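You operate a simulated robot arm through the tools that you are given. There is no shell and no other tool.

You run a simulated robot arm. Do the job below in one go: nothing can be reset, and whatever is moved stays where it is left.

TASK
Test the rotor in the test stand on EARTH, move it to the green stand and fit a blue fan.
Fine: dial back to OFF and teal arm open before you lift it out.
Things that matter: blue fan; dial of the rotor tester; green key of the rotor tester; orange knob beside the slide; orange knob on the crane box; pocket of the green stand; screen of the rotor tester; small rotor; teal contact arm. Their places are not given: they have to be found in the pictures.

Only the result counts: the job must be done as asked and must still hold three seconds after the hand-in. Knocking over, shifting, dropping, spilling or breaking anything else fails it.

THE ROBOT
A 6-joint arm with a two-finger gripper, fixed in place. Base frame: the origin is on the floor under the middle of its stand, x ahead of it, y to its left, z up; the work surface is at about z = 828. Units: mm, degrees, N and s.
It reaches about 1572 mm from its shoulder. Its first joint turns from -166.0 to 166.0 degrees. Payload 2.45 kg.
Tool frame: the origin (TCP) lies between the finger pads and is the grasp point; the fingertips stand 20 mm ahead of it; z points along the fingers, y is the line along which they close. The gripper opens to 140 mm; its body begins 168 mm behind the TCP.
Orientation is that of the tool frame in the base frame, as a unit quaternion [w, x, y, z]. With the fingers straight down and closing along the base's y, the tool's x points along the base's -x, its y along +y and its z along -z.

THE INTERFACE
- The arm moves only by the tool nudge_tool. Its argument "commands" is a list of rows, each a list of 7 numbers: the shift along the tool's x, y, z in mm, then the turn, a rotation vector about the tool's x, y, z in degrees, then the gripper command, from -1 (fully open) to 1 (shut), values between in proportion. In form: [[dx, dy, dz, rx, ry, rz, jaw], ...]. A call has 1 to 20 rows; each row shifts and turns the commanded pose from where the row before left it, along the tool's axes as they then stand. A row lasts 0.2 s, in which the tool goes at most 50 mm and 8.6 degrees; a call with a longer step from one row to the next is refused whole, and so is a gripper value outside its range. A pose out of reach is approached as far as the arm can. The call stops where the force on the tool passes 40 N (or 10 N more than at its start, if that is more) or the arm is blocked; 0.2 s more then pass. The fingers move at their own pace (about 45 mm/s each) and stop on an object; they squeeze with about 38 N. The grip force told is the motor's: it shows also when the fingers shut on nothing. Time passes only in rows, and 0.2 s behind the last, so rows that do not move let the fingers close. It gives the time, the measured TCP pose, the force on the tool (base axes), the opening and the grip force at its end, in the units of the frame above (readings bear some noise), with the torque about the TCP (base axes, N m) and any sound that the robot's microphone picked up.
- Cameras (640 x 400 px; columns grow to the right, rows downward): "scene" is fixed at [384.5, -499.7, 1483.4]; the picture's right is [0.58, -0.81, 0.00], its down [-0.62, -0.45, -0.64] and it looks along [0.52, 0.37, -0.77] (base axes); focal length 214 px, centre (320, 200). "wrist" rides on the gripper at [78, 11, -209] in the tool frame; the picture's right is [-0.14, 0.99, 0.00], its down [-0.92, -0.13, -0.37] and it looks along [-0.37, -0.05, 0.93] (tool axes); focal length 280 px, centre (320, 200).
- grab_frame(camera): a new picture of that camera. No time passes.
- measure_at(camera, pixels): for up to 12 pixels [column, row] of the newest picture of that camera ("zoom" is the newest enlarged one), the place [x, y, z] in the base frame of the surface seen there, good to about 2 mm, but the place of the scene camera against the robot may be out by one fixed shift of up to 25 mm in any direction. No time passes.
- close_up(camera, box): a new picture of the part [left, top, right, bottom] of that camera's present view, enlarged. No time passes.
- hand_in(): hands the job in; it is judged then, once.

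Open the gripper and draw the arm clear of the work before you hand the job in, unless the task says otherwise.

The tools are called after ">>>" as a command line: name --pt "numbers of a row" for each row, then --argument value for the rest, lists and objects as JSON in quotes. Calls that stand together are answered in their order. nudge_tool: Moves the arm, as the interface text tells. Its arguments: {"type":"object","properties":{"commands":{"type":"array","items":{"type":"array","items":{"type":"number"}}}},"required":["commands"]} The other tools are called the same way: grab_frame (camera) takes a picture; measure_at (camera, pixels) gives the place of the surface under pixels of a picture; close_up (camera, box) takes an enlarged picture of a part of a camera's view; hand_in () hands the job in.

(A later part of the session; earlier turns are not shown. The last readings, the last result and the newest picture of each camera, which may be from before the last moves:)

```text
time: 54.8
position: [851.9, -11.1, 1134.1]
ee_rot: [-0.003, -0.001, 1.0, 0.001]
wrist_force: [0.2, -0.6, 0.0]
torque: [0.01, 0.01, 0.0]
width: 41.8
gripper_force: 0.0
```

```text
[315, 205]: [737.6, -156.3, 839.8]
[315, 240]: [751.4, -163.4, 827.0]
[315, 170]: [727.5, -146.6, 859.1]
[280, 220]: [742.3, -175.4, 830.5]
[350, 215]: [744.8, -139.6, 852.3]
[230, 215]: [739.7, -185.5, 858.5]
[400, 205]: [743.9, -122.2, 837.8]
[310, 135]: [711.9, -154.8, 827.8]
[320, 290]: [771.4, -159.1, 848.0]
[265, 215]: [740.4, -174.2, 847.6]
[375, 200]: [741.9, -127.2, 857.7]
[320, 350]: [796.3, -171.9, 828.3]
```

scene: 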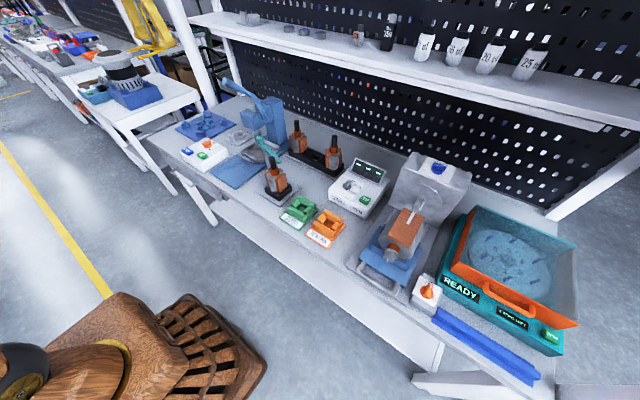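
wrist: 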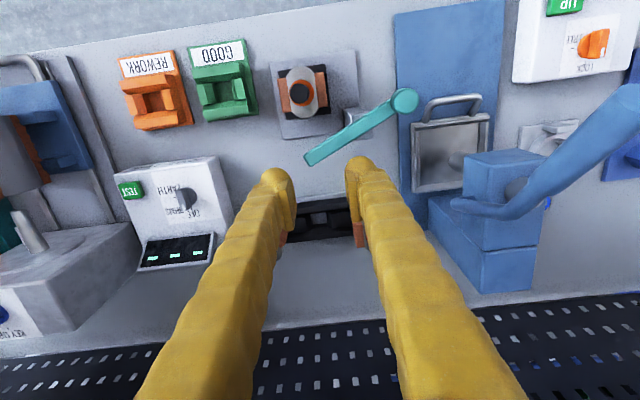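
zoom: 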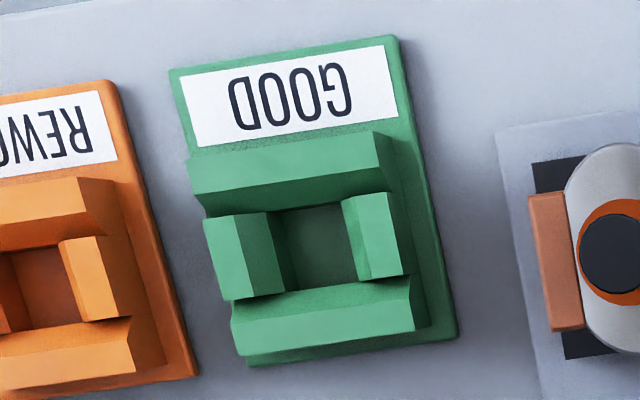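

The arm opened by about 42° to its stop and is clear of the rotor. Next I move over the green stand to measure its pocket from nearly straight above.

>>> nudge_tool --pt "0 -40 0 0 0 0 -1" --pt "0 -40 0 0 0 0 -1" --pt "0 -40 0 0 0 0 -1" --pt "0 -40 0 0 0 0 -1" --pt "0 0 0 0 0 0 -1"

>>> grab_frame --camera "wrist"

>>> close_up --camera "wrist" --box '[270, 30, 370, 150]'

```text
time: 56.0
position: [853.5, -170.7, 1133.9]
ee_rot: [-0.004, 0.0, 1.0, 0.001]
wrist_force: [0.2, 0.2, -0.4]
torque: [0.0, 0.01, -0.03]
width: 140.1
gripper_force: 0.1
```

```text
taken
```

wrist: 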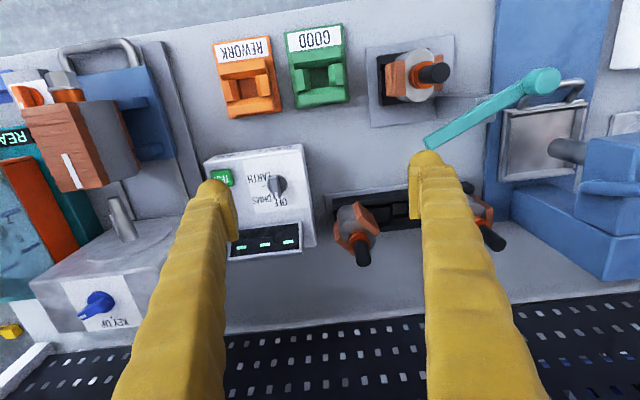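

```text
3.33 times, centred on (320, 90) of wrist
```

zoom: 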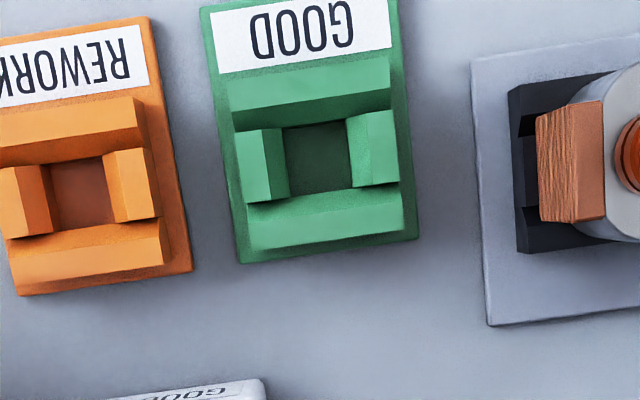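

I measure a profile across the pocket in both directions.

>>> measure_at --camera "zoom" --pixels '[[240, 170], [255, 168], [270, 166], [280, 163], [290, 162], [318, 158], [345, 153], [355, 151], [365, 150], [380, 148], [395, 146], [318, 175]]'

>>> measure_at --camera "zoom" --pixels '[[308, 75], [310, 90], [312, 105], [313, 118], [314, 124], [316, 135], [320, 185], [322, 195], [323, 205], [325, 220], [327, 235], [328, 248]]'

>>> close_up --camera "wrist" --box '[360, 30, 470, 140]'

```text
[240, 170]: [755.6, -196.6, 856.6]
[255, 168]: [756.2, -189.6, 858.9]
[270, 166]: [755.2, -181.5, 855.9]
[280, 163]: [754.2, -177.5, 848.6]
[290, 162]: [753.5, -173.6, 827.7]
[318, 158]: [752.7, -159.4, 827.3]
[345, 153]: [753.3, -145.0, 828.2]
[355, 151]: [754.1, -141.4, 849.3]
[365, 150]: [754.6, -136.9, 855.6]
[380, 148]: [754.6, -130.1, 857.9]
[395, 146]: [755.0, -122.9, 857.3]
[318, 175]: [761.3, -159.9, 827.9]
```

```text
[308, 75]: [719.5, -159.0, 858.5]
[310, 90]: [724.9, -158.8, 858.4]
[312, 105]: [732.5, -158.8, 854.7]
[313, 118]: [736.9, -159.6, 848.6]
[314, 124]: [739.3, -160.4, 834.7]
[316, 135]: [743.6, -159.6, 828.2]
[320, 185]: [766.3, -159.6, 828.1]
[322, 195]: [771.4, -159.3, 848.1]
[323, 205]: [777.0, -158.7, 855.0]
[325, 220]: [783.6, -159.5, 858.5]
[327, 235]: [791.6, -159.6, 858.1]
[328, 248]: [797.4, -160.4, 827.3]
```

```text
3.64 times, centred on (415, 85) of wrist
```

zoom: 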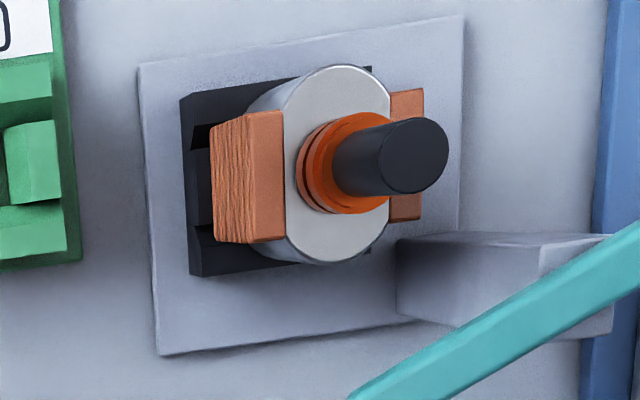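

The pocket is about 33 mm square, centred at (754.4, -159.4), floor z≈828, wall tops z≈858. I check the yaw of the green stand and of the rotor by measuring along straight edges.

>>> measure_at --camera "zoom" --pixels '[[250, 125], [270, 125], [250, 230], [268, 230], [400, 100], [405, 205], [325, 90], [320, 240], [385, 165], [410, 130], [440, 150], [410, 185]]'

>>> close_up --camera "wrist" --box '[270, 30, 370, 150]'

>>> measure_at --camera "zoom" --pixels '[[245, 103], [380, 85], [260, 240], [395, 222], [245, 190], [262, 150], [385, 175], [378, 125]]'

```text
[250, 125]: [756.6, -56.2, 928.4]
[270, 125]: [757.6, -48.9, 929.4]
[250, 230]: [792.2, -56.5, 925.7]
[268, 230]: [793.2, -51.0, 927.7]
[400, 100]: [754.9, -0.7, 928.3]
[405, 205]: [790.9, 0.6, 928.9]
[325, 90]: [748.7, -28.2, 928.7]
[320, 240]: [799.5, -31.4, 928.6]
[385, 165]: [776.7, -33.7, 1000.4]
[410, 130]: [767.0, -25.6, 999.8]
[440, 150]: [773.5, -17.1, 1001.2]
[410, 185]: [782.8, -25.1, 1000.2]
```

```text
3.33 times, centred on (320, 90) of wrist
```

zoom: 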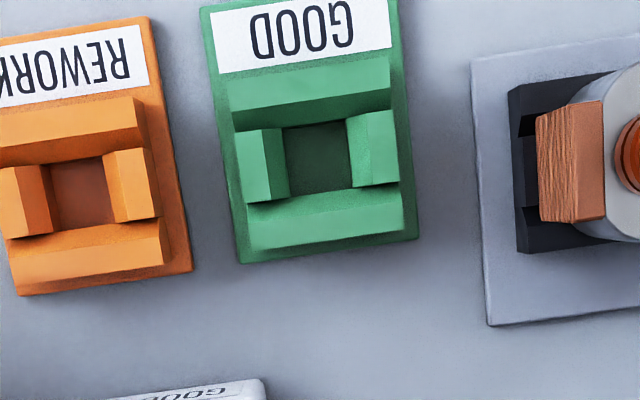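

```text
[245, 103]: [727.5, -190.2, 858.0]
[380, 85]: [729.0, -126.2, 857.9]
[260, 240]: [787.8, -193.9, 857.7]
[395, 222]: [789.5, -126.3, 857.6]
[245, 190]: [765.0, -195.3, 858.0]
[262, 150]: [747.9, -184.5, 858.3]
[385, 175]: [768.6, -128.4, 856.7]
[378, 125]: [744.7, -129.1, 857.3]
```

Both the rotor and the green stand are square to the base axes, so only a translation of about (-20, -134.5) is needed. I move above the rotor's shaft (774.6, -25) with the jaws at 60 mm.

>>> nudge_tool --pt "19.5 36.5 0 0 0 0 0.14" --pt "19.5 36.5 0 0 0 0 0.14" --pt "19.5 36.5 0 0 0 0 0.14" --pt "19.5 36.5 0 0 0 0 0.14" --pt "0 0 35 0 0 0 0.14" --pt "0 0 35 0 0 0 0.14" --pt "0 0 0 0 0 0 0.14" --pt "0 0 0 0 0 0 0.14"

>>> grab_frame --camera "wrist"

>>> close_up --camera "wrist" --box '[230, 110, 410, 250]'

```text
time: 57.8
position: [773.6, -24.7, 1066.4]
ee_rot: [-0.004, -0.001, 1.0, 0.0]
wrist_force: [0.5, 0.4, 0.0]
torque: [-0.01, -0.01, -0.03]
width: 60.4
gripper_force: 0.2
```

```text
taken
```

wrist: 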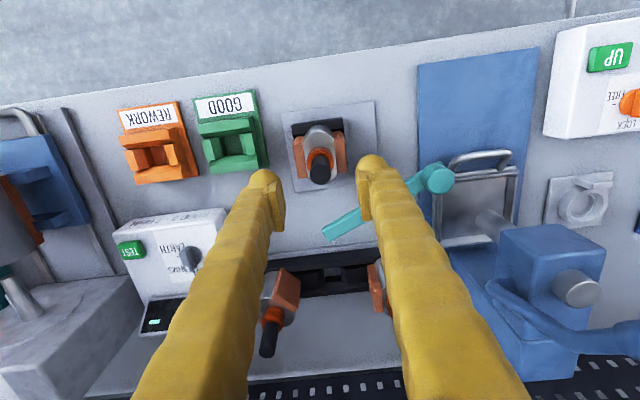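

```text
2.86 times, centred on (320, 180) of wrist
```

zoom: 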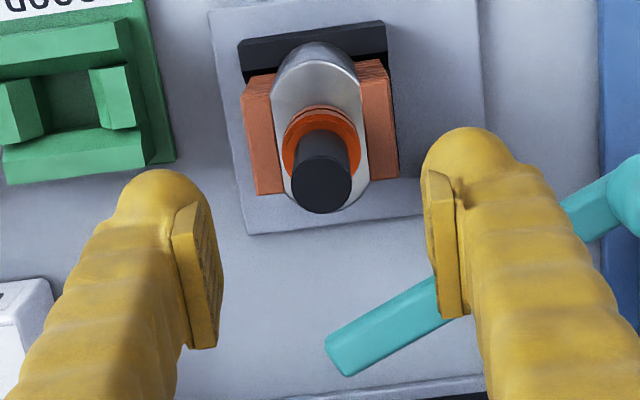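

I measure the shaft top from here for final alignment.

>>> measure_at --camera "zoom" --pixels '[[322, 185], [300, 185], [344, 185], [322, 163], [322, 207], [286, 140], [355, 130], [262, 190], [385, 175]]'

```text
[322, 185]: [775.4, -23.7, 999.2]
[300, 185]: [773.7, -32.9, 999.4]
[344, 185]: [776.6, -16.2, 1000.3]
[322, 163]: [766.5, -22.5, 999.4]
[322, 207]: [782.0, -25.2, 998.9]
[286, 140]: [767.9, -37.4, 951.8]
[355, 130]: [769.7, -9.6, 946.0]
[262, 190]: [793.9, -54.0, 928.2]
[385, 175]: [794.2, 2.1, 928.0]
```

Shaft centre is (775, -24). I correct the small tilt, move +1 mm in x and descend around the shaft to z≈982.

>>> nudge_tool --pt "-1.2 0.6 0 0 -0.46 0 0.14" --pt "0 0 40 0 0 0 0.14" --pt "0 0 30 0 0 0 0.14" --pt "0 0 13 0 0 0 0.14" --pt "0 0 0 0 0 0 0.14"

>>> grab_frame --camera "wrist"

>>> close_up --camera "scene" --box '[235, 125, 315, 205]'

```text
time: 59.0
position: [774.5, -23.7, 981.6]
ee_rot: [0.001, -0.001, 1.0, 0.0]
wrist_force: [-0.5, 0.3, -0.7]
torque: [0.03, -0.04, -0.01]
width: 60.5
gripper_force: 0.0
```

```text
taken
```

wrist: 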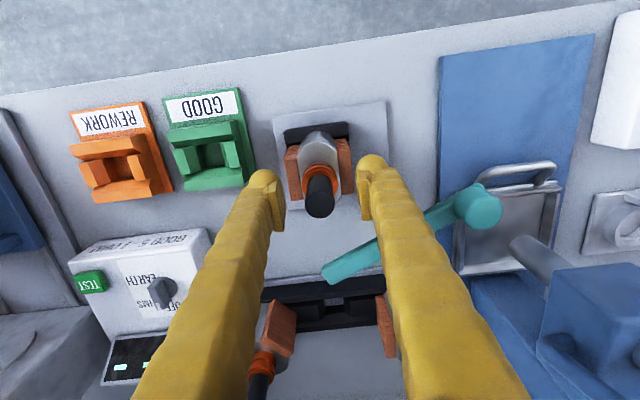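

```text
5.00 times, centred on (275, 165) of scene
```

zoom: 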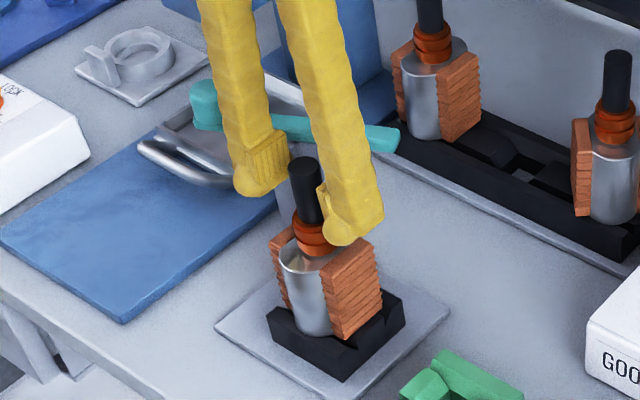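

The fingers straddle the black shaft just above the orange ring. I close.

>>> nudge_tool --pt "0 0 0 0 0 0 0.5" --pt "0 0 0 0 0 0 0.6" --pt "0 0 0 0 0 0 0.75" --pt "0 0 0 0 0 0 1" --pt "0 0 0 0 0 0 1" --pt "0 0 0 0 0 0 1"

>>> grab_frame --camera "wrist"

```text
time: 60.4
position: [774.0, -23.9, 982.3]
ee_rot: [0.001, -0.001, 1.0, 0.0]
wrist_force: [0.1, -2.7, -0.7]
torque: [-0.06, 0.03, -0.01]
width: 20.7
gripper_force: 37.9
```

```text
taken
```

wrist: 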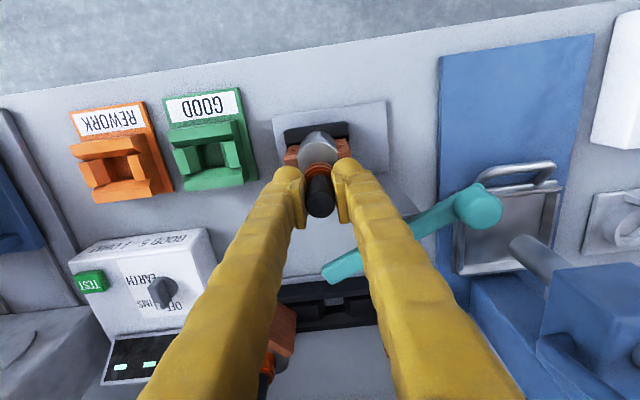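

Shaft is held (20.7 mm, 38 N). I lift slowly at first and check the load.

>>> nudge_tool --pt "0 0 -3 0 0 0 1" --pt "0 0 -5 0 0 0 1" --pt "0 0 -8 0 0 0 1" --pt "0 0 0 0 0 0 1"

>>> close_up --camera "scene" --box '[235, 125, 315, 205]'

```text
time: 61.4
position: [774.3, -23.9, 997.9]
ee_rot: [0.001, -0.002, 1.0, 0.0]
wrist_force: [0.4, 1.1, -13.7]
torque: [0.01, 0.01, 0.05]
width: 20.7
gripper_force: 37.8
```

```text
5.00 times, centred on (275, 165) of scene
```

zoom: 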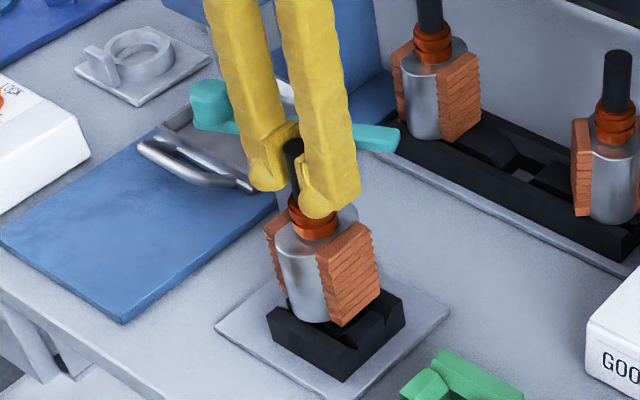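

The rotor lifts freely (about 14 N). I raise it another 64 mm and look underneath at its bottom end.

>>> nudge_tool --pt "0 0 -15 0 0 0 1" --pt "0 0 -20 0 0 0 1" --pt "0 0 -20 0 0 0 1" --pt "0 0 -12 0 0 0 1" --pt "0 0 0 0 0 0 1"

>>> close_up --camera "scene" --box '[235, 115, 315, 215]'

>>> grab_frame --camera "wrist"

```text
time: 62.6
position: [774.7, -24.4, 1063.4]
ee_rot: [0.0, -0.002, 1.0, 0.0]
wrist_force: [-0.6, -0.3, -14.3]
torque: [-0.03, 0.05, 0.02]
width: 20.6
gripper_force: 38.6
```

```text
4.00 times, centred on (275, 165) of scene
```

zoom: 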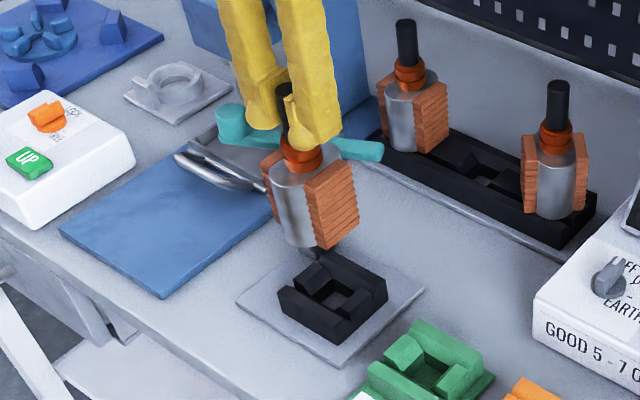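

```text
taken
```

wrist: 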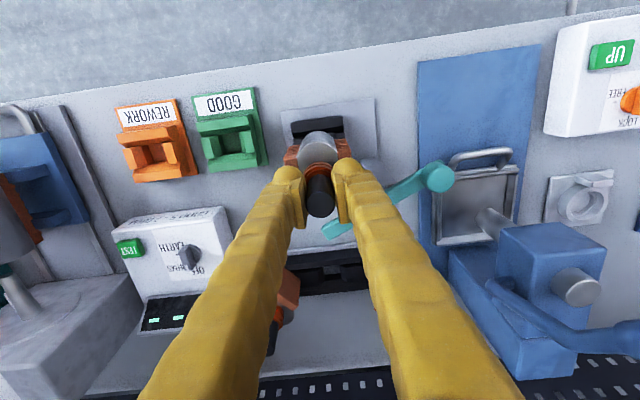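

The rotor has a short black stub below that belongs in the pocket. I carry it slowly to above the green pocket.

>>> nudge_tool --pt "2 -15 0 0 0 0 1" --pt "4 -25 0 0 0 0 1" --pt "4 -27 0 0 0 0 1" --pt "4 -27 0 0 0 0 1" --pt "4 -25 0 0 0 0 1" --pt "2.2 -16.4 0 0 0 0 1" --pt "0 0 0 0 0 0 1" --pt "0 0 0 0 0 0 1"

>>> grab_frame --camera "wrist"

>>> close_up --camera "scene" --box '[260, 130, 350, 240]'

>>> close_up --camera "wrist" --box '[240, 80, 400, 240]'

```text
time: 64.4
position: [754.2, -160.3, 1065.6]
ee_rot: [0.001, -0.001, 1.0, -0.001]
wrist_force: [0.1, 0.5, -13.3]
torque: [0.02, 0.0, -0.01]
width: 20.6
gripper_force: 38.4
```

```text
taken
```

wrist: 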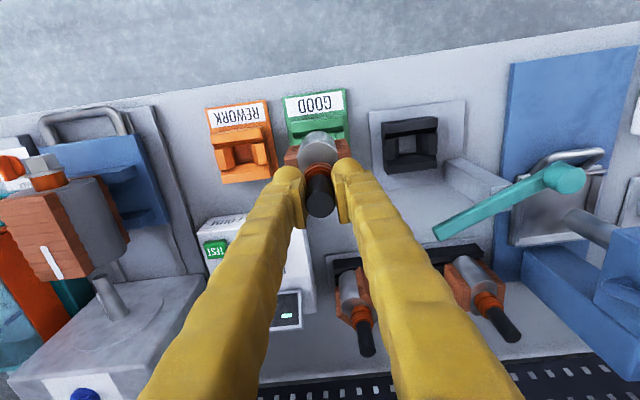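

```text
3.64 times, centred on (305, 185) of scene
```

zoom: 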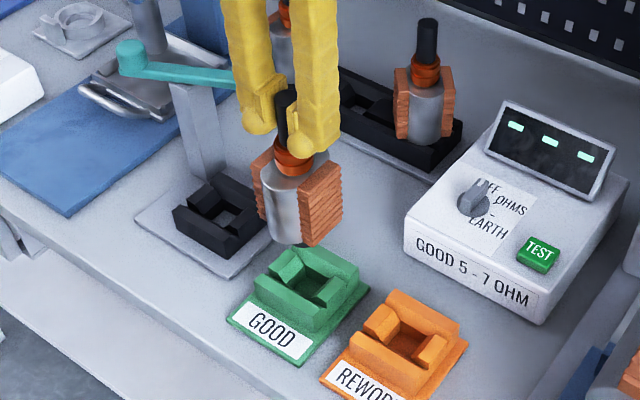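

```text
2.50 times, centred on (320, 160) of wrist
```

zoom: 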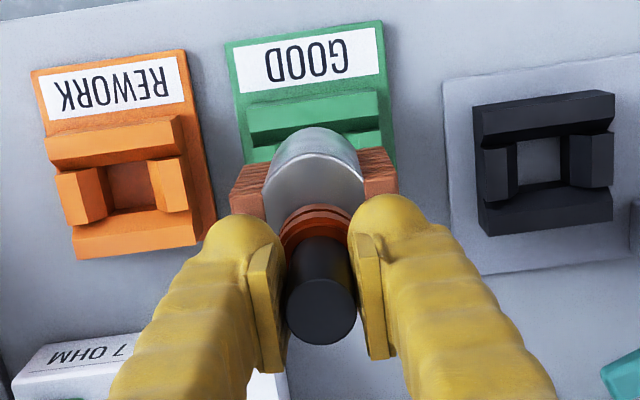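

The empty black pocket is visible; I measure its profile to verify where the rotor's axis sits relative to a pocket centre.

>>> measure_at --camera "zoom" --pixels '[[488, 172], [500, 170], [508, 168], [518, 165], [540, 162], [562, 158], [572, 156], [582, 155], [600, 152], [540, 145], [540, 178]]'

>>> measure_at --camera "zoom" --pixels '[[535, 105], [536, 115], [537, 125], [538, 134], [539, 138], [541, 183], [542, 188], [543, 196], [544, 205], [545, 215], [460, 200], [700, 500]]'

```text
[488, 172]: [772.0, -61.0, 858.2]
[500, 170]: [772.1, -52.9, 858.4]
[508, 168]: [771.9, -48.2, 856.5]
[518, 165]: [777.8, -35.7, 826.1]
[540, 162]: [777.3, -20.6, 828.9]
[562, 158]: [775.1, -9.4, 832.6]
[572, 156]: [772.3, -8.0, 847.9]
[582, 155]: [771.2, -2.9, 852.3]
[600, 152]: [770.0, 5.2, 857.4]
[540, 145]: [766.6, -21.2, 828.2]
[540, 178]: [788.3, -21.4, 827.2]
```

```text
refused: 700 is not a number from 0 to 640
```

>>> measure_at --camera "zoom" --pixels '[[535, 105], [536, 115], [537, 125], [538, 134], [539, 138], [541, 183], [542, 188], [543, 196], [544, 205], [545, 215], [460, 200], [318, 310]]'

```text
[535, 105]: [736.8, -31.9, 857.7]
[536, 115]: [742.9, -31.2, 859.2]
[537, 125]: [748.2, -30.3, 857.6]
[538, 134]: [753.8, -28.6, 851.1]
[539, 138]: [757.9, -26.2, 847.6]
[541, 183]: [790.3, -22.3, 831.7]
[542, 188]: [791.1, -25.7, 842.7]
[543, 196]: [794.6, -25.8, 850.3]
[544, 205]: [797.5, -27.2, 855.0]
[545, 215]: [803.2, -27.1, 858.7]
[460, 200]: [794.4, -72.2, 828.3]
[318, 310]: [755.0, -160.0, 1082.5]
```

The shaft top is now at (755, -160), aligned with the pocket centre (754.4, -159.4) within a millimetre. I lower it, slower toward the end.

>>> nudge_tool --pt "0 0 20 0 0 0 1" --pt "0 0 20 0 0 0 1" --pt "0 0 10 0 0 0 1" --pt "0 0 0 0 0 0 1"

>>> close_up --camera "scene" --box '[260, 150, 350, 240]'

>>> grab_frame --camera "wrist"

```text
time: 65.4
position: [753.9, -158.9, 1012.7]
ee_rot: [0.0, -0.001, 1.0, 0.0]
wrist_force: [0.1, 0.4, -14.3]
torque: [0.02, 0.02, -0.03]
width: 20.6
gripper_force: 38.1
```

```text
4.44 times, centred on (305, 195) of scene
```

zoom: 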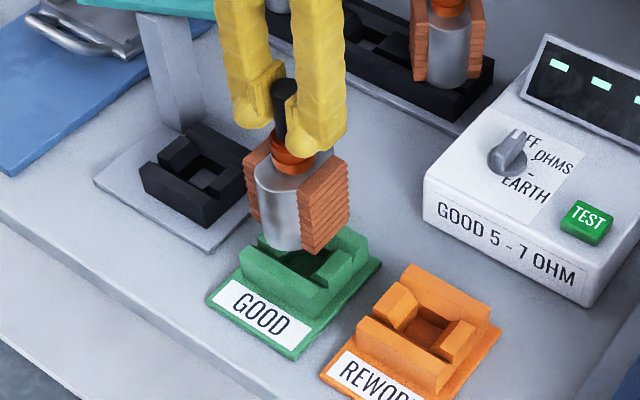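

```text
taken
```

wrist: 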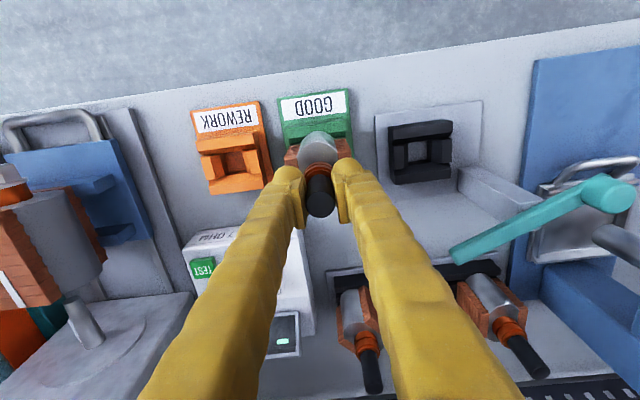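

It hangs just over the pocket. I lower in small steps, watching the vertical force.

>>> nudge_tool --pt "0 0 5 0 0 0 1" --pt "0 0 5 0 0 0 1" --pt "0 0 4 0 0 0 1" --pt "0 0 4 0 0 0 1" --pt "0 0 3 0 0 0 1" --pt "0 0 0 0 0 0 1"

>>> close_up --camera "scene" --box '[260, 150, 350, 240]'

```text
time: 66.8
position: [755.0, -160.2, 993.9]
ee_rot: [0.001, -0.001, 1.0, 0.0]
wrist_force: [-0.2, 0.1, -14.3]
torque: [-0.02, 0.01, 0.01]
width: 20.7
gripper_force: 38.3
```

```text
4.44 times, centred on (305, 195) of scene
```

zoom: 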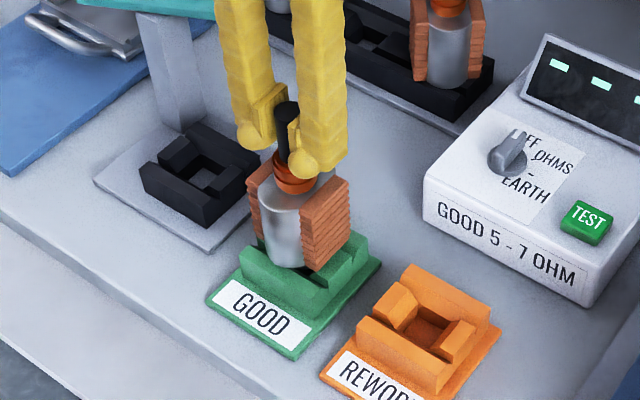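

No contact yet; 12 mm to the expected seat. I continue with 2 mm steps.

>>> nudge_tool --pt "0 0 2 0 0 0 1" --pt "0 0 2 0 0 0 1" --pt "0 0 2 0 0 0 1" --pt "0 0 2 0 0 0 1" --pt "0 0 0 0 0 0 1"

```text
time: 68.0
position: [753.4, -159.4, 986.3]
ee_rot: [0.001, -0.002, 1.0, -0.001]
wrist_force: [0.5, 0.0, -13.3]
torque: [0.0, 0.02, 0.0]
width: 20.8
gripper_force: 37.9
```

>>> nudge_tool --pt "0 0 1 0 0 0 1" --pt "0 0 1 0 0 0 1" --pt "0 0 1 0 0 0 1" --pt "0 0 0.7 0 0 0 1" --pt "0 0 0 0 0 0 1"

>>> close_up --camera "scene" --box '[260, 150, 350, 240]'

```text
time: 69.2
position: [753.5, -159.7, 981.6]
ee_rot: [0.002, 0.0, 1.0, 0.0]
wrist_force: [-3.9, -2.0, 2.1]
torque: [-0.01, 0.27, 0.02]
width: 20.6
gripper_force: 38.2
```

```text
4.44 times, centred on (305, 195) of scene
```

zoom: 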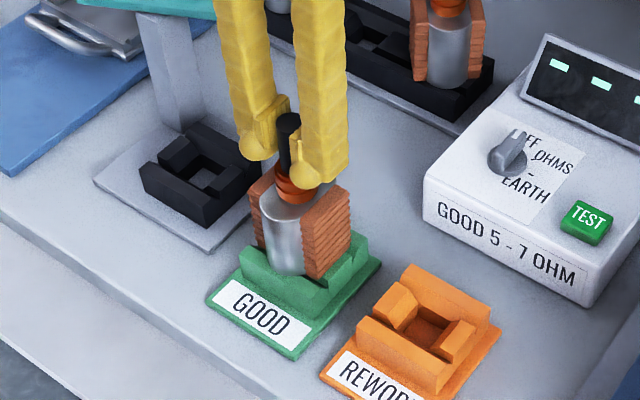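

The vertical force changed from -14 to +2 N at z≈982: the rotor is seated. I open the jaws gently and rise.

>>> nudge_tool --pt "0 0 0 0 0 0 0.68" --pt "0 0 0 0 0 0 0.6" --pt "0 0 0 0 0 0 0.4" --pt "0 0 0 0 0 0 0.14" --pt "0 0 0 0 0 0 0.14" --pt "0 0 -10 0 0 0 0.14" --pt "0 0 -25 0 0 0 0.14" --pt "0 0 -35 0 0 0 0.14" --pt "0 0 -40 0 0 0 0.14" --pt "0 0 -40 0 0 0 0.14" --pt "0 0 0 0 0 0 0.14"

>>> grab_frame --camera "wrist"

>>> close_up --camera "wrist" --box '[240, 100, 400, 240]'

>>> close_up --camera "scene" --box '[260, 150, 350, 240]'

```text
time: 71.6
position: [754.5, -159.1, 1132.7]
ee_rot: [0.0, -0.001, 1.0, -0.001]
wrist_force: [-0.1, 0.7, 0.1]
torque: [-0.03, 0.01, -0.01]
width: 60.4
gripper_force: 0.1
```

```text
taken
```

wrist: 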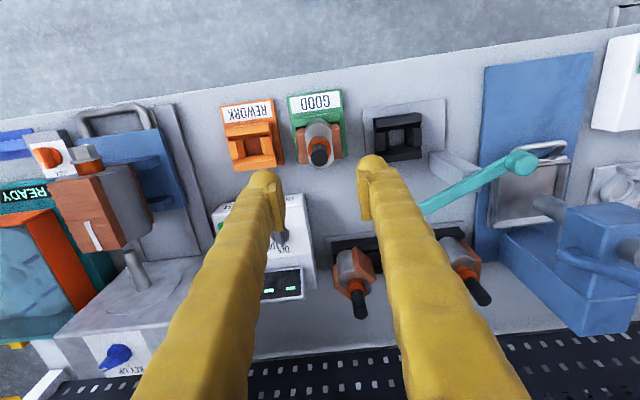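

```text
2.86 times, centred on (320, 170) of wrist
```

zoom: 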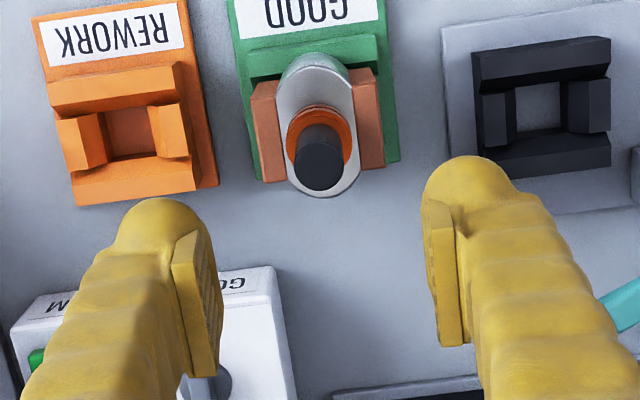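

```text
4.44 times, centred on (305, 195) of scene
```

zoom: 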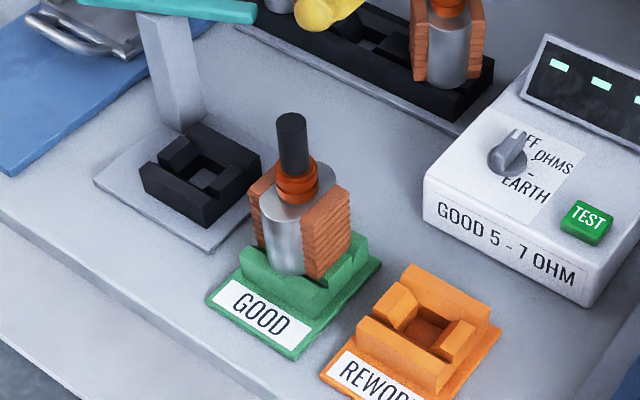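

The rotor stands upright in the green stand. I measure its shaft top, orange ring and body for the fan fitting.

>>> close_up --camera "wrist" --box '[290, 100, 350, 160]'

>>> measure_at --camera "zoom" --pixels '[[318, 374], [318, 345], [285, 370], [350, 370], [250, 300], [390, 290], [245, 280], [320, 180], [200, 280], [460, 270], [320, 210], [285, 250]]'

```text
6.67 times, centred on (320, 130) of wrist
```

zoom: 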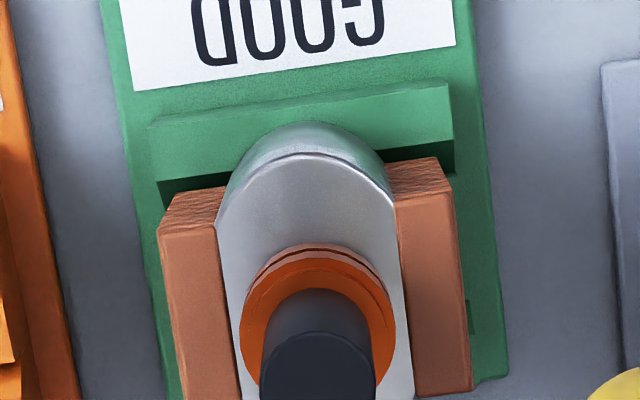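

```text
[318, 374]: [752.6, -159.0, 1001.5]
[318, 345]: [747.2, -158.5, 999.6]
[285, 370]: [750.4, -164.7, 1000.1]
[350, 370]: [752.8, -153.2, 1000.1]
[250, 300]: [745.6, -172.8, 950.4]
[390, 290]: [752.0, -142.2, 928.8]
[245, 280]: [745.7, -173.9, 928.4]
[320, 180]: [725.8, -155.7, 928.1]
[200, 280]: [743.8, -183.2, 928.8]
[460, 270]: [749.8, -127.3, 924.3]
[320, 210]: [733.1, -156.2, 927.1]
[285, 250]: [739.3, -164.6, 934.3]
```

The rotor stands at about (755.4, -159.2), shaft top z=1000. Before picking the fan I look closely at the fingertip shape to choose a good grip.

>>> grab_frame --camera "scene"

>>> close_up --camera "scene" --box '[270, 60, 370, 170]'

>>> close_up --camera "wrist" --box '[240, 140, 300, 240]'

```text
taken
```

scene: 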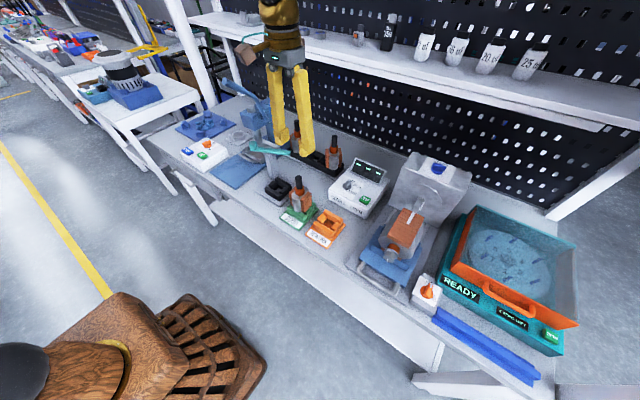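

```text
3.64 times, centred on (320, 115) of scene
```

zoom: 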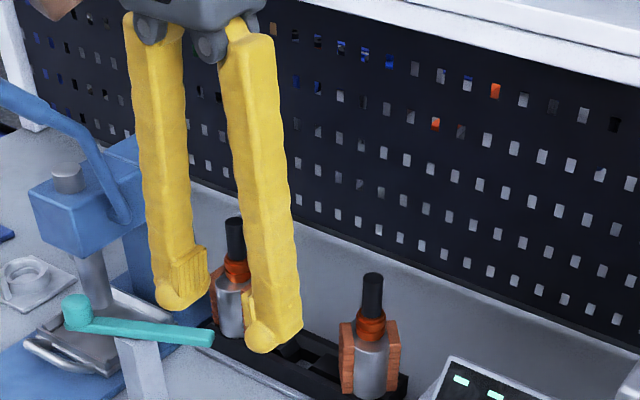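

```text
4.00 times, centred on (270, 190) of wrist
```

zoom: 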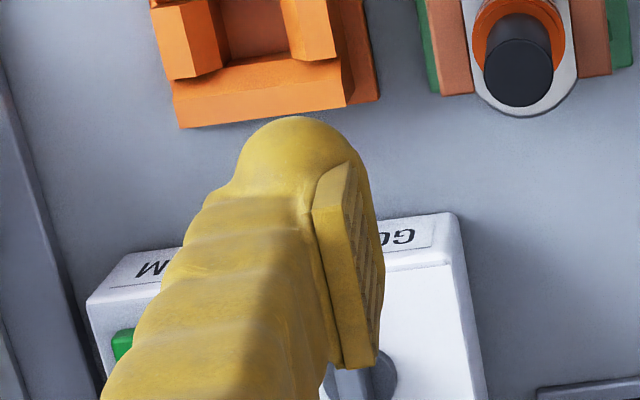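

I measure points on the finger itself (pad edge and rounded tip) relative to the TCP.

>>> measure_at --camera "zoom" --pixels '[[290, 122], [270, 135], [315, 130], [340, 150], [348, 166], [318, 208], [330, 190], [365, 200], [378, 240], [375, 355], [345, 365], [250, 170]]'

>>> close_up --camera "wrist" --box '[340, 140, 400, 240]'

>>> measure_at --camera "zoom" --pixels '[[290, 120], [250, 150], [330, 130], [240, 190], [255, 200], [280, 210], [235, 230], [240, 330], [275, 350], [300, 140], [270, 125], [250, 250]]'

```text
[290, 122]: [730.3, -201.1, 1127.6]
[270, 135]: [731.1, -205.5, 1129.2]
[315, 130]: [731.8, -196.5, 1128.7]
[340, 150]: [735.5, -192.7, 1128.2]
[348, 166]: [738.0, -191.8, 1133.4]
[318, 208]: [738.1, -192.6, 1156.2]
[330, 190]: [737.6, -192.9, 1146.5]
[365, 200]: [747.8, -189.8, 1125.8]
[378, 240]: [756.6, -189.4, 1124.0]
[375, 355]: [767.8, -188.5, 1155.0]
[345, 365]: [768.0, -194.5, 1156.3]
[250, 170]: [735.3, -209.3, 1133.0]
```

```text
4.00 times, centred on (370, 190) of wrist
```

zoom: 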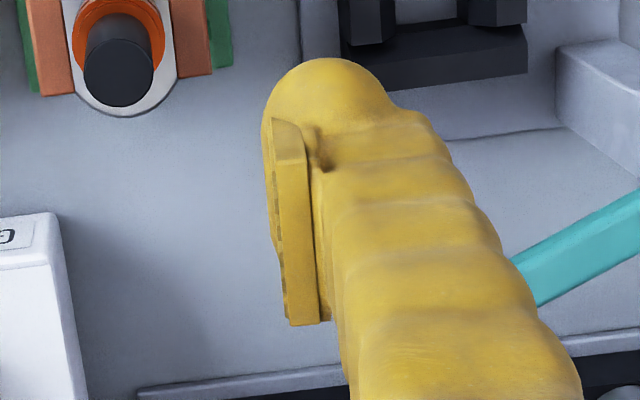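

```text
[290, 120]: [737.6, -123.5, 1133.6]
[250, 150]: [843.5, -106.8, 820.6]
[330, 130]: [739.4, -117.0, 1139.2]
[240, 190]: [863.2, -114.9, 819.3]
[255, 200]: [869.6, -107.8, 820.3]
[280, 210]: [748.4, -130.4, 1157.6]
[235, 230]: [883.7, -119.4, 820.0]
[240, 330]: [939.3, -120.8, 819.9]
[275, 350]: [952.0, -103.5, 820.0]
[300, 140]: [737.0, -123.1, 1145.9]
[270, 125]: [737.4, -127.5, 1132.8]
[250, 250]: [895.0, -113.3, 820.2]
```

Pads span from about 10 mm below the TCP height to 24 mm above; tips are rounded. I now travel high (z≈1280, above the press handle) to the fan and look at it from nearly straight above.

>>> nudge_tool --pt "0 0 -49 0 0 0 -0.85" --pt "0 0 -49 0 0 0 -0.85" --pt "0 0 -49 0 0 0 -0.85" --pt "-13 46 0 0 0 0 -0.85" --pt "-13 46 0 0 0 0 -0.85" --pt "-13 46 0 0 0 0 -0.85" --pt "-13 46 0 0 0 0 -0.85" --pt "-13 46 0 0 0 0 -0.85" --pt "-13 46 0 0 0 0 -0.85" --pt "-13 46 0 0 0 0 -0.85" --pt "-13 46 0 0 0 0 -0.85" --pt "-9 46 0 0 0 0 -0.85" --pt "-9 46 0 0 0 0 -0.85" --pt "-9 46 0 0 0 0 -0.85" --pt "-9 46 0 0 0 0 -0.85" --pt "-9 46 0 0 0 0 -0.85" --pt "-9 46 0 0 0 0 -0.85" --pt "-9 46 0 0 0 0 -0.85" --pt "-9 46 0 0 0 0 -0.85"

>>> nudge_tool --pt "0 48 0 0 0 0 -0.85" --pt "0 0 43 0 0 0 -0.85" --pt "0 0 43 0 0 0 -0.85" --pt "0 0 43 0 0 0 -0.85" --pt "0 0 0 0 0 0 -0.85"

>>> grab_frame --camera "wrist"

>>> close_up --camera "wrist" --box '[260, 60, 380, 180]'

```text
time: 75.6
position: [920.0, 570.2, 1277.6]
ee_rot: [0.003, 0.0, 1.0, 0.0]
wrist_force: [0.4, -1.3, 2.4]
torque: [0.28, -0.13, 0.0]
width: 129.7
gripper_force: 0.5
out of reach, approached as far as the arm can: row 19
```

```text
time: 76.8
position: [907.9, 599.2, 1138.2]
ee_rot: [0.001, -0.001, 1.0, 0.0]
wrist_force: [0.2, -0.4, -1.0]
torque: [-0.02, -0.02, 0.01]
width: 129.4
gripper_force: 0.0
out of reach, approached as far as the arm can: row 1
```

```text
taken
```

wrist: 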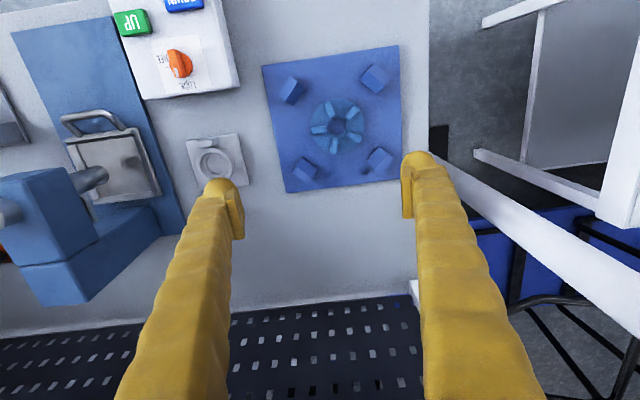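

```text
3.33 times, centred on (320, 120) of wrist
```

zoom: 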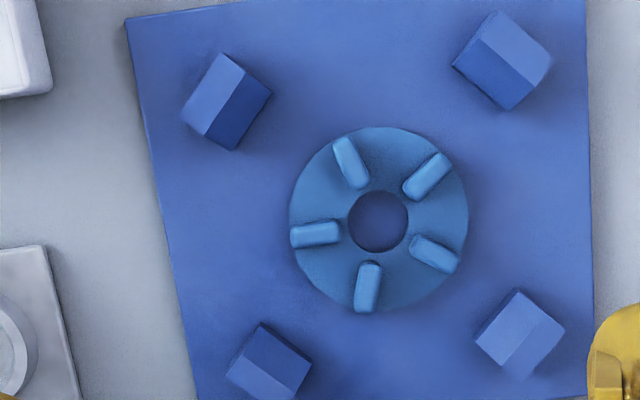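

Clear view of the fan: disc centre at zoom (380, 220), five fins. I measure disc edges, hole edges and fin ends.

>>> measure_at --camera "zoom" --pixels '[[293, 215], [465, 222], [380, 130], [380, 308], [352, 220], [404, 222], [378, 194], [378, 246], [378, 220], [297, 236], [335, 231], [315, 233]]'

>>> measure_at --camera "zoom" --pixels '[[342, 145], [357, 180], [443, 160], [411, 192], [450, 265], [420, 242], [364, 305], [370, 270], [350, 162], [427, 177], [435, 253], [367, 288]]'

>>> measure_at --camera "zoom" --pixels '[[228, 100], [503, 60], [270, 365], [520, 335], [240, 75], [490, 30], [265, 345], [515, 310], [185, 115], [550, 60], [305, 365], [560, 330]]'

```text
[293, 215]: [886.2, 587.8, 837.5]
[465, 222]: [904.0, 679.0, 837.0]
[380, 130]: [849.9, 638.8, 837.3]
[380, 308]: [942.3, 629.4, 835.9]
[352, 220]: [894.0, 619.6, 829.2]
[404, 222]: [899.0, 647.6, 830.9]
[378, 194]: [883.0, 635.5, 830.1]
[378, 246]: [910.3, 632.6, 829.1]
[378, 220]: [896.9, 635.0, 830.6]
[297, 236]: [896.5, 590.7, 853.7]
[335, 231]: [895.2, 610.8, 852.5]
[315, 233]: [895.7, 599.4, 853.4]
```

```text
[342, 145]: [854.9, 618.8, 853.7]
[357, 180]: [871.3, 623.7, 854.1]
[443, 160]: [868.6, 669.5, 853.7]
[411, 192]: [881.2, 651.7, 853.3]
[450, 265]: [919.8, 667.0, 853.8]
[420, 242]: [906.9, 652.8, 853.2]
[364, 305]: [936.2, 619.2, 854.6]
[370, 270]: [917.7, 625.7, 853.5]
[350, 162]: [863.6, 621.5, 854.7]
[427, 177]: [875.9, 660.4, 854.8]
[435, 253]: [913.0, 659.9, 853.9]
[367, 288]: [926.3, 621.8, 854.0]
```

```text
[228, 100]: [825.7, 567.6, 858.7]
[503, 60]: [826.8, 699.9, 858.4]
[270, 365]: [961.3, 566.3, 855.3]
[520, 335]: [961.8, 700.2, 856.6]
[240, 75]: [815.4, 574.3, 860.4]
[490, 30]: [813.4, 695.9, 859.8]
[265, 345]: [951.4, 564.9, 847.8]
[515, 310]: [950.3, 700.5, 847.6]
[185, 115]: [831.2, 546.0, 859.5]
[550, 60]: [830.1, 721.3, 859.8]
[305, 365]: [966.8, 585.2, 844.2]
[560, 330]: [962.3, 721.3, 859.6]
```

The fan's centre is (896, 633.8), R≈47.5, hole ≈31.5 mm; the fin F1 points exactly to -y (radius 21–45, x=896, top z=854). I plan to pinch that fin between the flat pads with the hand turned 90°, so I turn the tool and narrow the jaws.

>>> nudge_tool --pt "0 0 0 0 0 8 0.68" --pt "0 0 0 0 0 8 0.68" --pt "0 0 0 0 0 8 0.68" --pt "0 0 0 0 0 8 0.68" --pt "0 0 0 0 0 8 0.68" --pt "0 0 0 0 0 8 0.68" --pt "0 0 0 0 0 8 0.68" --pt "0 0 0 0 0 8 0.68" --pt "0 0 0 0 0 8 0.68" --pt "0 0 0 0 0 8 0.68" --pt "0 0 0 0 0 8 0.68" --pt "0 0 0 0 0 2 0.68" --pt "0 0 0 0 0 0 0.68"

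>>> grab_frame --camera "wrist"

```text
time: 79.6
position: [909.0, 599.4, 1137.7]
ee_rot: [0.001, 0.707, 0.707, 0.001]
wrist_force: [-0.6, 0.1, -0.5]
torque: [-0.01, -0.02, 0.0]
width: 22.4
gripper_force: 0.1
```

```text
taken
```

wrist: 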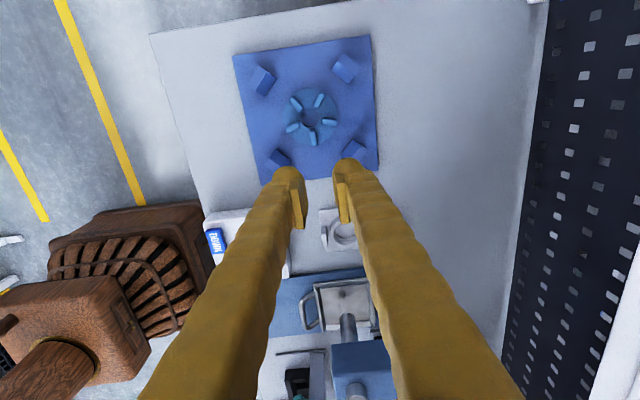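

The hand is turned. I move over F1's outer part (896, 589.8) and descend to z≈900 for a closer look.

>>> nudge_tool --pt "-9.6 -12.5 0 0 0 0 0.68" --pt "0 0 45 0 0 0 0.68" --pt "0 0 45 0 0 0 0.68" --pt "0 0 45 0 0 0 0.68" --pt "0 0 45 0 0 0 0.68" --pt "0 0 40 0 0 0 0.68" --pt "0 0 0 0 0 0 0.68"

>>> grab_frame --camera "wrist"

>>> close_up --camera "wrist" --box '[230, 60, 410, 240]'

```text
time: 81.2
position: [896.1, 589.6, 917.1]
ee_rot: [0.001, 0.707, 0.708, 0.0]
wrist_force: [1.4, -0.9, -0.8]
torque: [0.0, 0.01, 0.03]
width: 22.2
gripper_force: 0.0
```

```text
taken
```

wrist: 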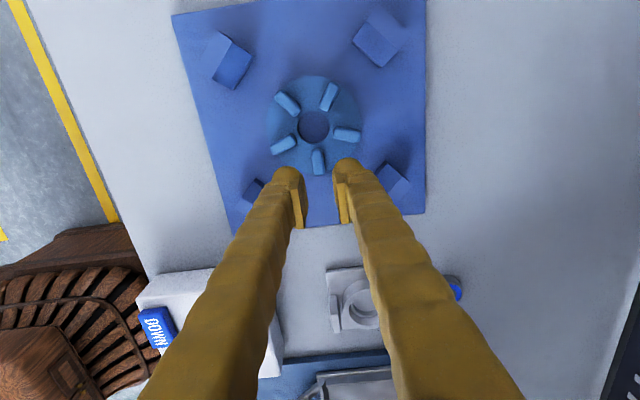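

```text
2.22 times, centred on (320, 150) of wrist
```

zoom: 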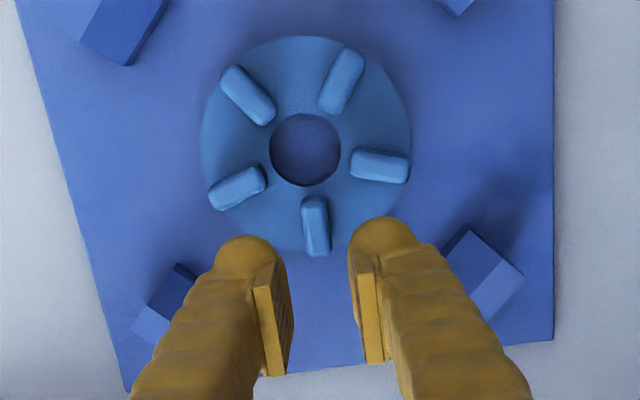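

F1 lies centred between the fingers. I measure the nearest corners of the two neighbouring blocks and the fin from here.

>>> measure_at --camera "zoom" --pixels '[[180, 268], [193, 280], [160, 305], [465, 232], [448, 255], [490, 290], [520, 275], [317, 205], [319, 250], [305, 228], [327, 225], [305, 150]]'

```text
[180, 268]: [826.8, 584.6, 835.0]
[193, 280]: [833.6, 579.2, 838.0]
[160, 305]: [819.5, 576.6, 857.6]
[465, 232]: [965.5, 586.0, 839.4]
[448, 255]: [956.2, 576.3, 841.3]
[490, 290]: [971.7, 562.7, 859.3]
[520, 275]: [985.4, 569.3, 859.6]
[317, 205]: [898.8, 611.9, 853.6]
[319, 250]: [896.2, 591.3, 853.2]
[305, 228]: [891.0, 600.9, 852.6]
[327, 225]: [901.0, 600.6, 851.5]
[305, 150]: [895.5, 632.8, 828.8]
```

Clearances to the blocks are about 6 mm or more. I descend beside the fin to z≈859, slowing near the disc.

>>> nudge_tool --pt "0 0 25 0 0 0 0.68" --pt "0 0 20 0 0 0 0.68" --pt "0 0 8 0 0 0 0.68" --pt "0 0 4 0 0 0 0.68" --pt "0 0 0 0 0 0 0.68"

>>> grab_frame --camera "wrist"

>>> close_up --camera "wrist" --box '[230, 80, 410, 240]'

```text
time: 82.4
position: [897.1, 589.6, 861.0]
ee_rot: [0.0, 0.706, 0.708, 0.001]
wrist_force: [0.2, -0.3, 0.0]
torque: [-0.02, -0.01, 0.0]
width: 22.3
gripper_force: 0.1
```

```text
taken
```

wrist: 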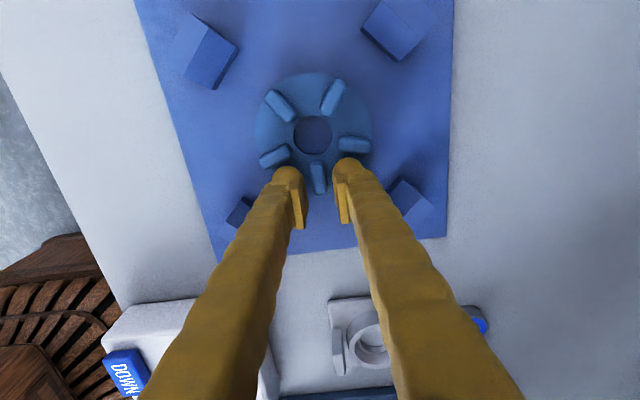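

```text
2.50 times, centred on (320, 160) of wrist
```

zoom: 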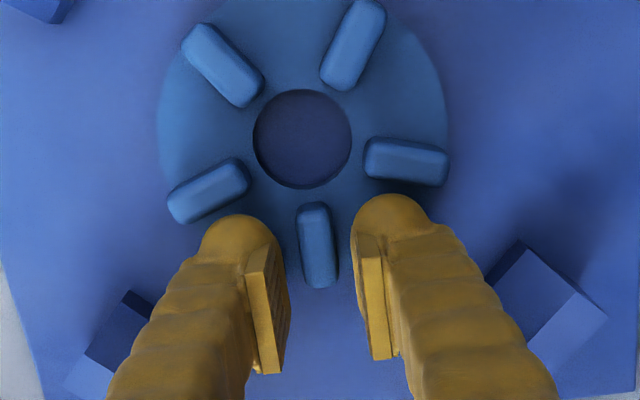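

Fingers straddle F1 without touching neighbours. I go 1.8 mm lower and close on the fin.

>>> nudge_tool --pt "0 0 1.8 0 0 0 0.68" --pt "0 0 0 0 0 0 0.75" --pt "0 0 0 0 0 0 0.85" --pt "0 0 0 0 0 0 1" --pt "0 0 0 0 0 0 1" --pt "0 0 0 0 0 0 1"

>>> grab_frame --camera "wrist"

>>> close_up --camera "wrist" --box '[230, 80, 410, 240]'

```text
time: 83.8
position: [897.2, 589.0, 858.9]
ee_rot: [0.001, 0.706, 0.708, 0.001]
wrist_force: [0.0, 0.0, -0.5]
torque: [-0.04, -0.05, 0.0]
width: 10.6
gripper_force: 37.4
```

```text
taken
```

wrist: 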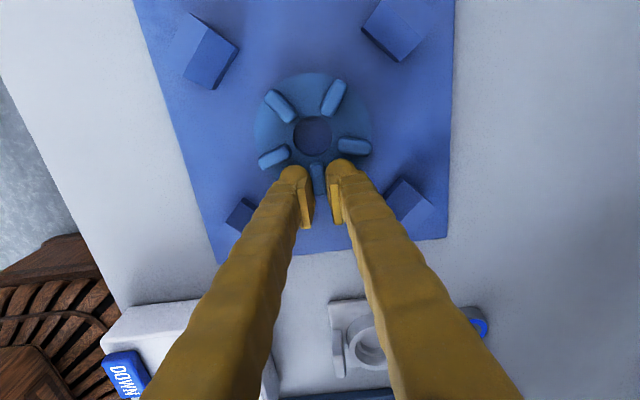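

```text
2.50 times, centred on (320, 160) of wrist
```

zoom: 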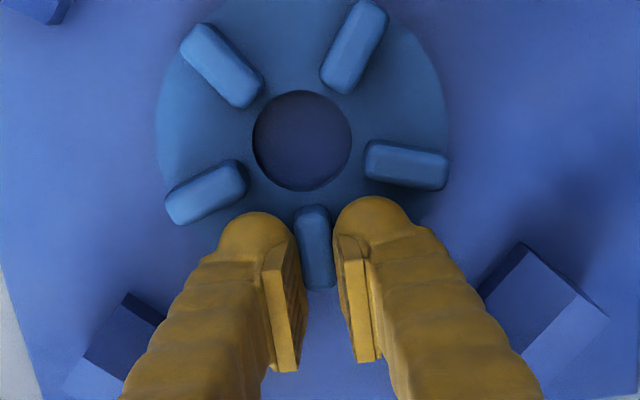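

The fin is gripped (10.6 mm, 37 N). I lift 4 mm and check the load and tilt.

>>> nudge_tool --pt "0 0 -1 0 0 0 1" --pt "0 0 -1.5 0 0 0 1" --pt "0 0 -1.5 0 0 0 1" --pt "0 0 0 0 0 0 1"

>>> grab_frame --camera "wrist"

>>> measure_at --camera "wrist" --pixels '[[280, 105], [332, 95], [355, 146], [275, 157], [318, 180], [310, 82], [310, 90], [363, 125], [262, 125], [318, 170]]'

```text
time: 84.8
position: [895.8, 589.6, 863.5]
ee_rot: [0.0, 0.707, 0.708, 0.001]
wrist_force: [0.7, 0.3, 0.0]
torque: [0.01, 0.02, 0.01]
width: 10.6
gripper_force: 37.2
```

```text
taken
```

wrist: 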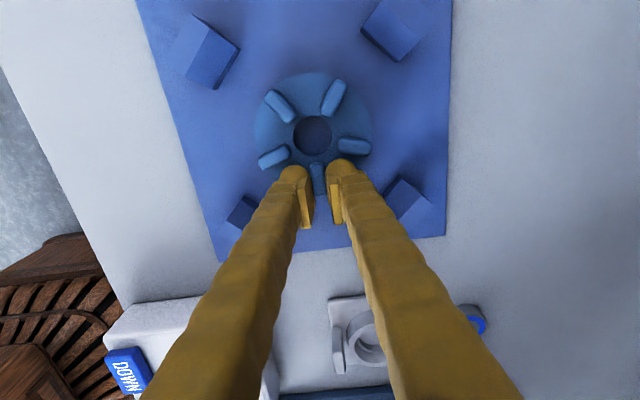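

```text
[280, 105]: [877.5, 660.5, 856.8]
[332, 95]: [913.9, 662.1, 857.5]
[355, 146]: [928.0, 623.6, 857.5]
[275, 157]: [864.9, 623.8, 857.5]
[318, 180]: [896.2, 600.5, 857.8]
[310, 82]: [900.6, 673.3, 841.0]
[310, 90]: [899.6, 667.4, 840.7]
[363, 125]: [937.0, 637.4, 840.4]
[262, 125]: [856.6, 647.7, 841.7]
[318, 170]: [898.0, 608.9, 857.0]
```

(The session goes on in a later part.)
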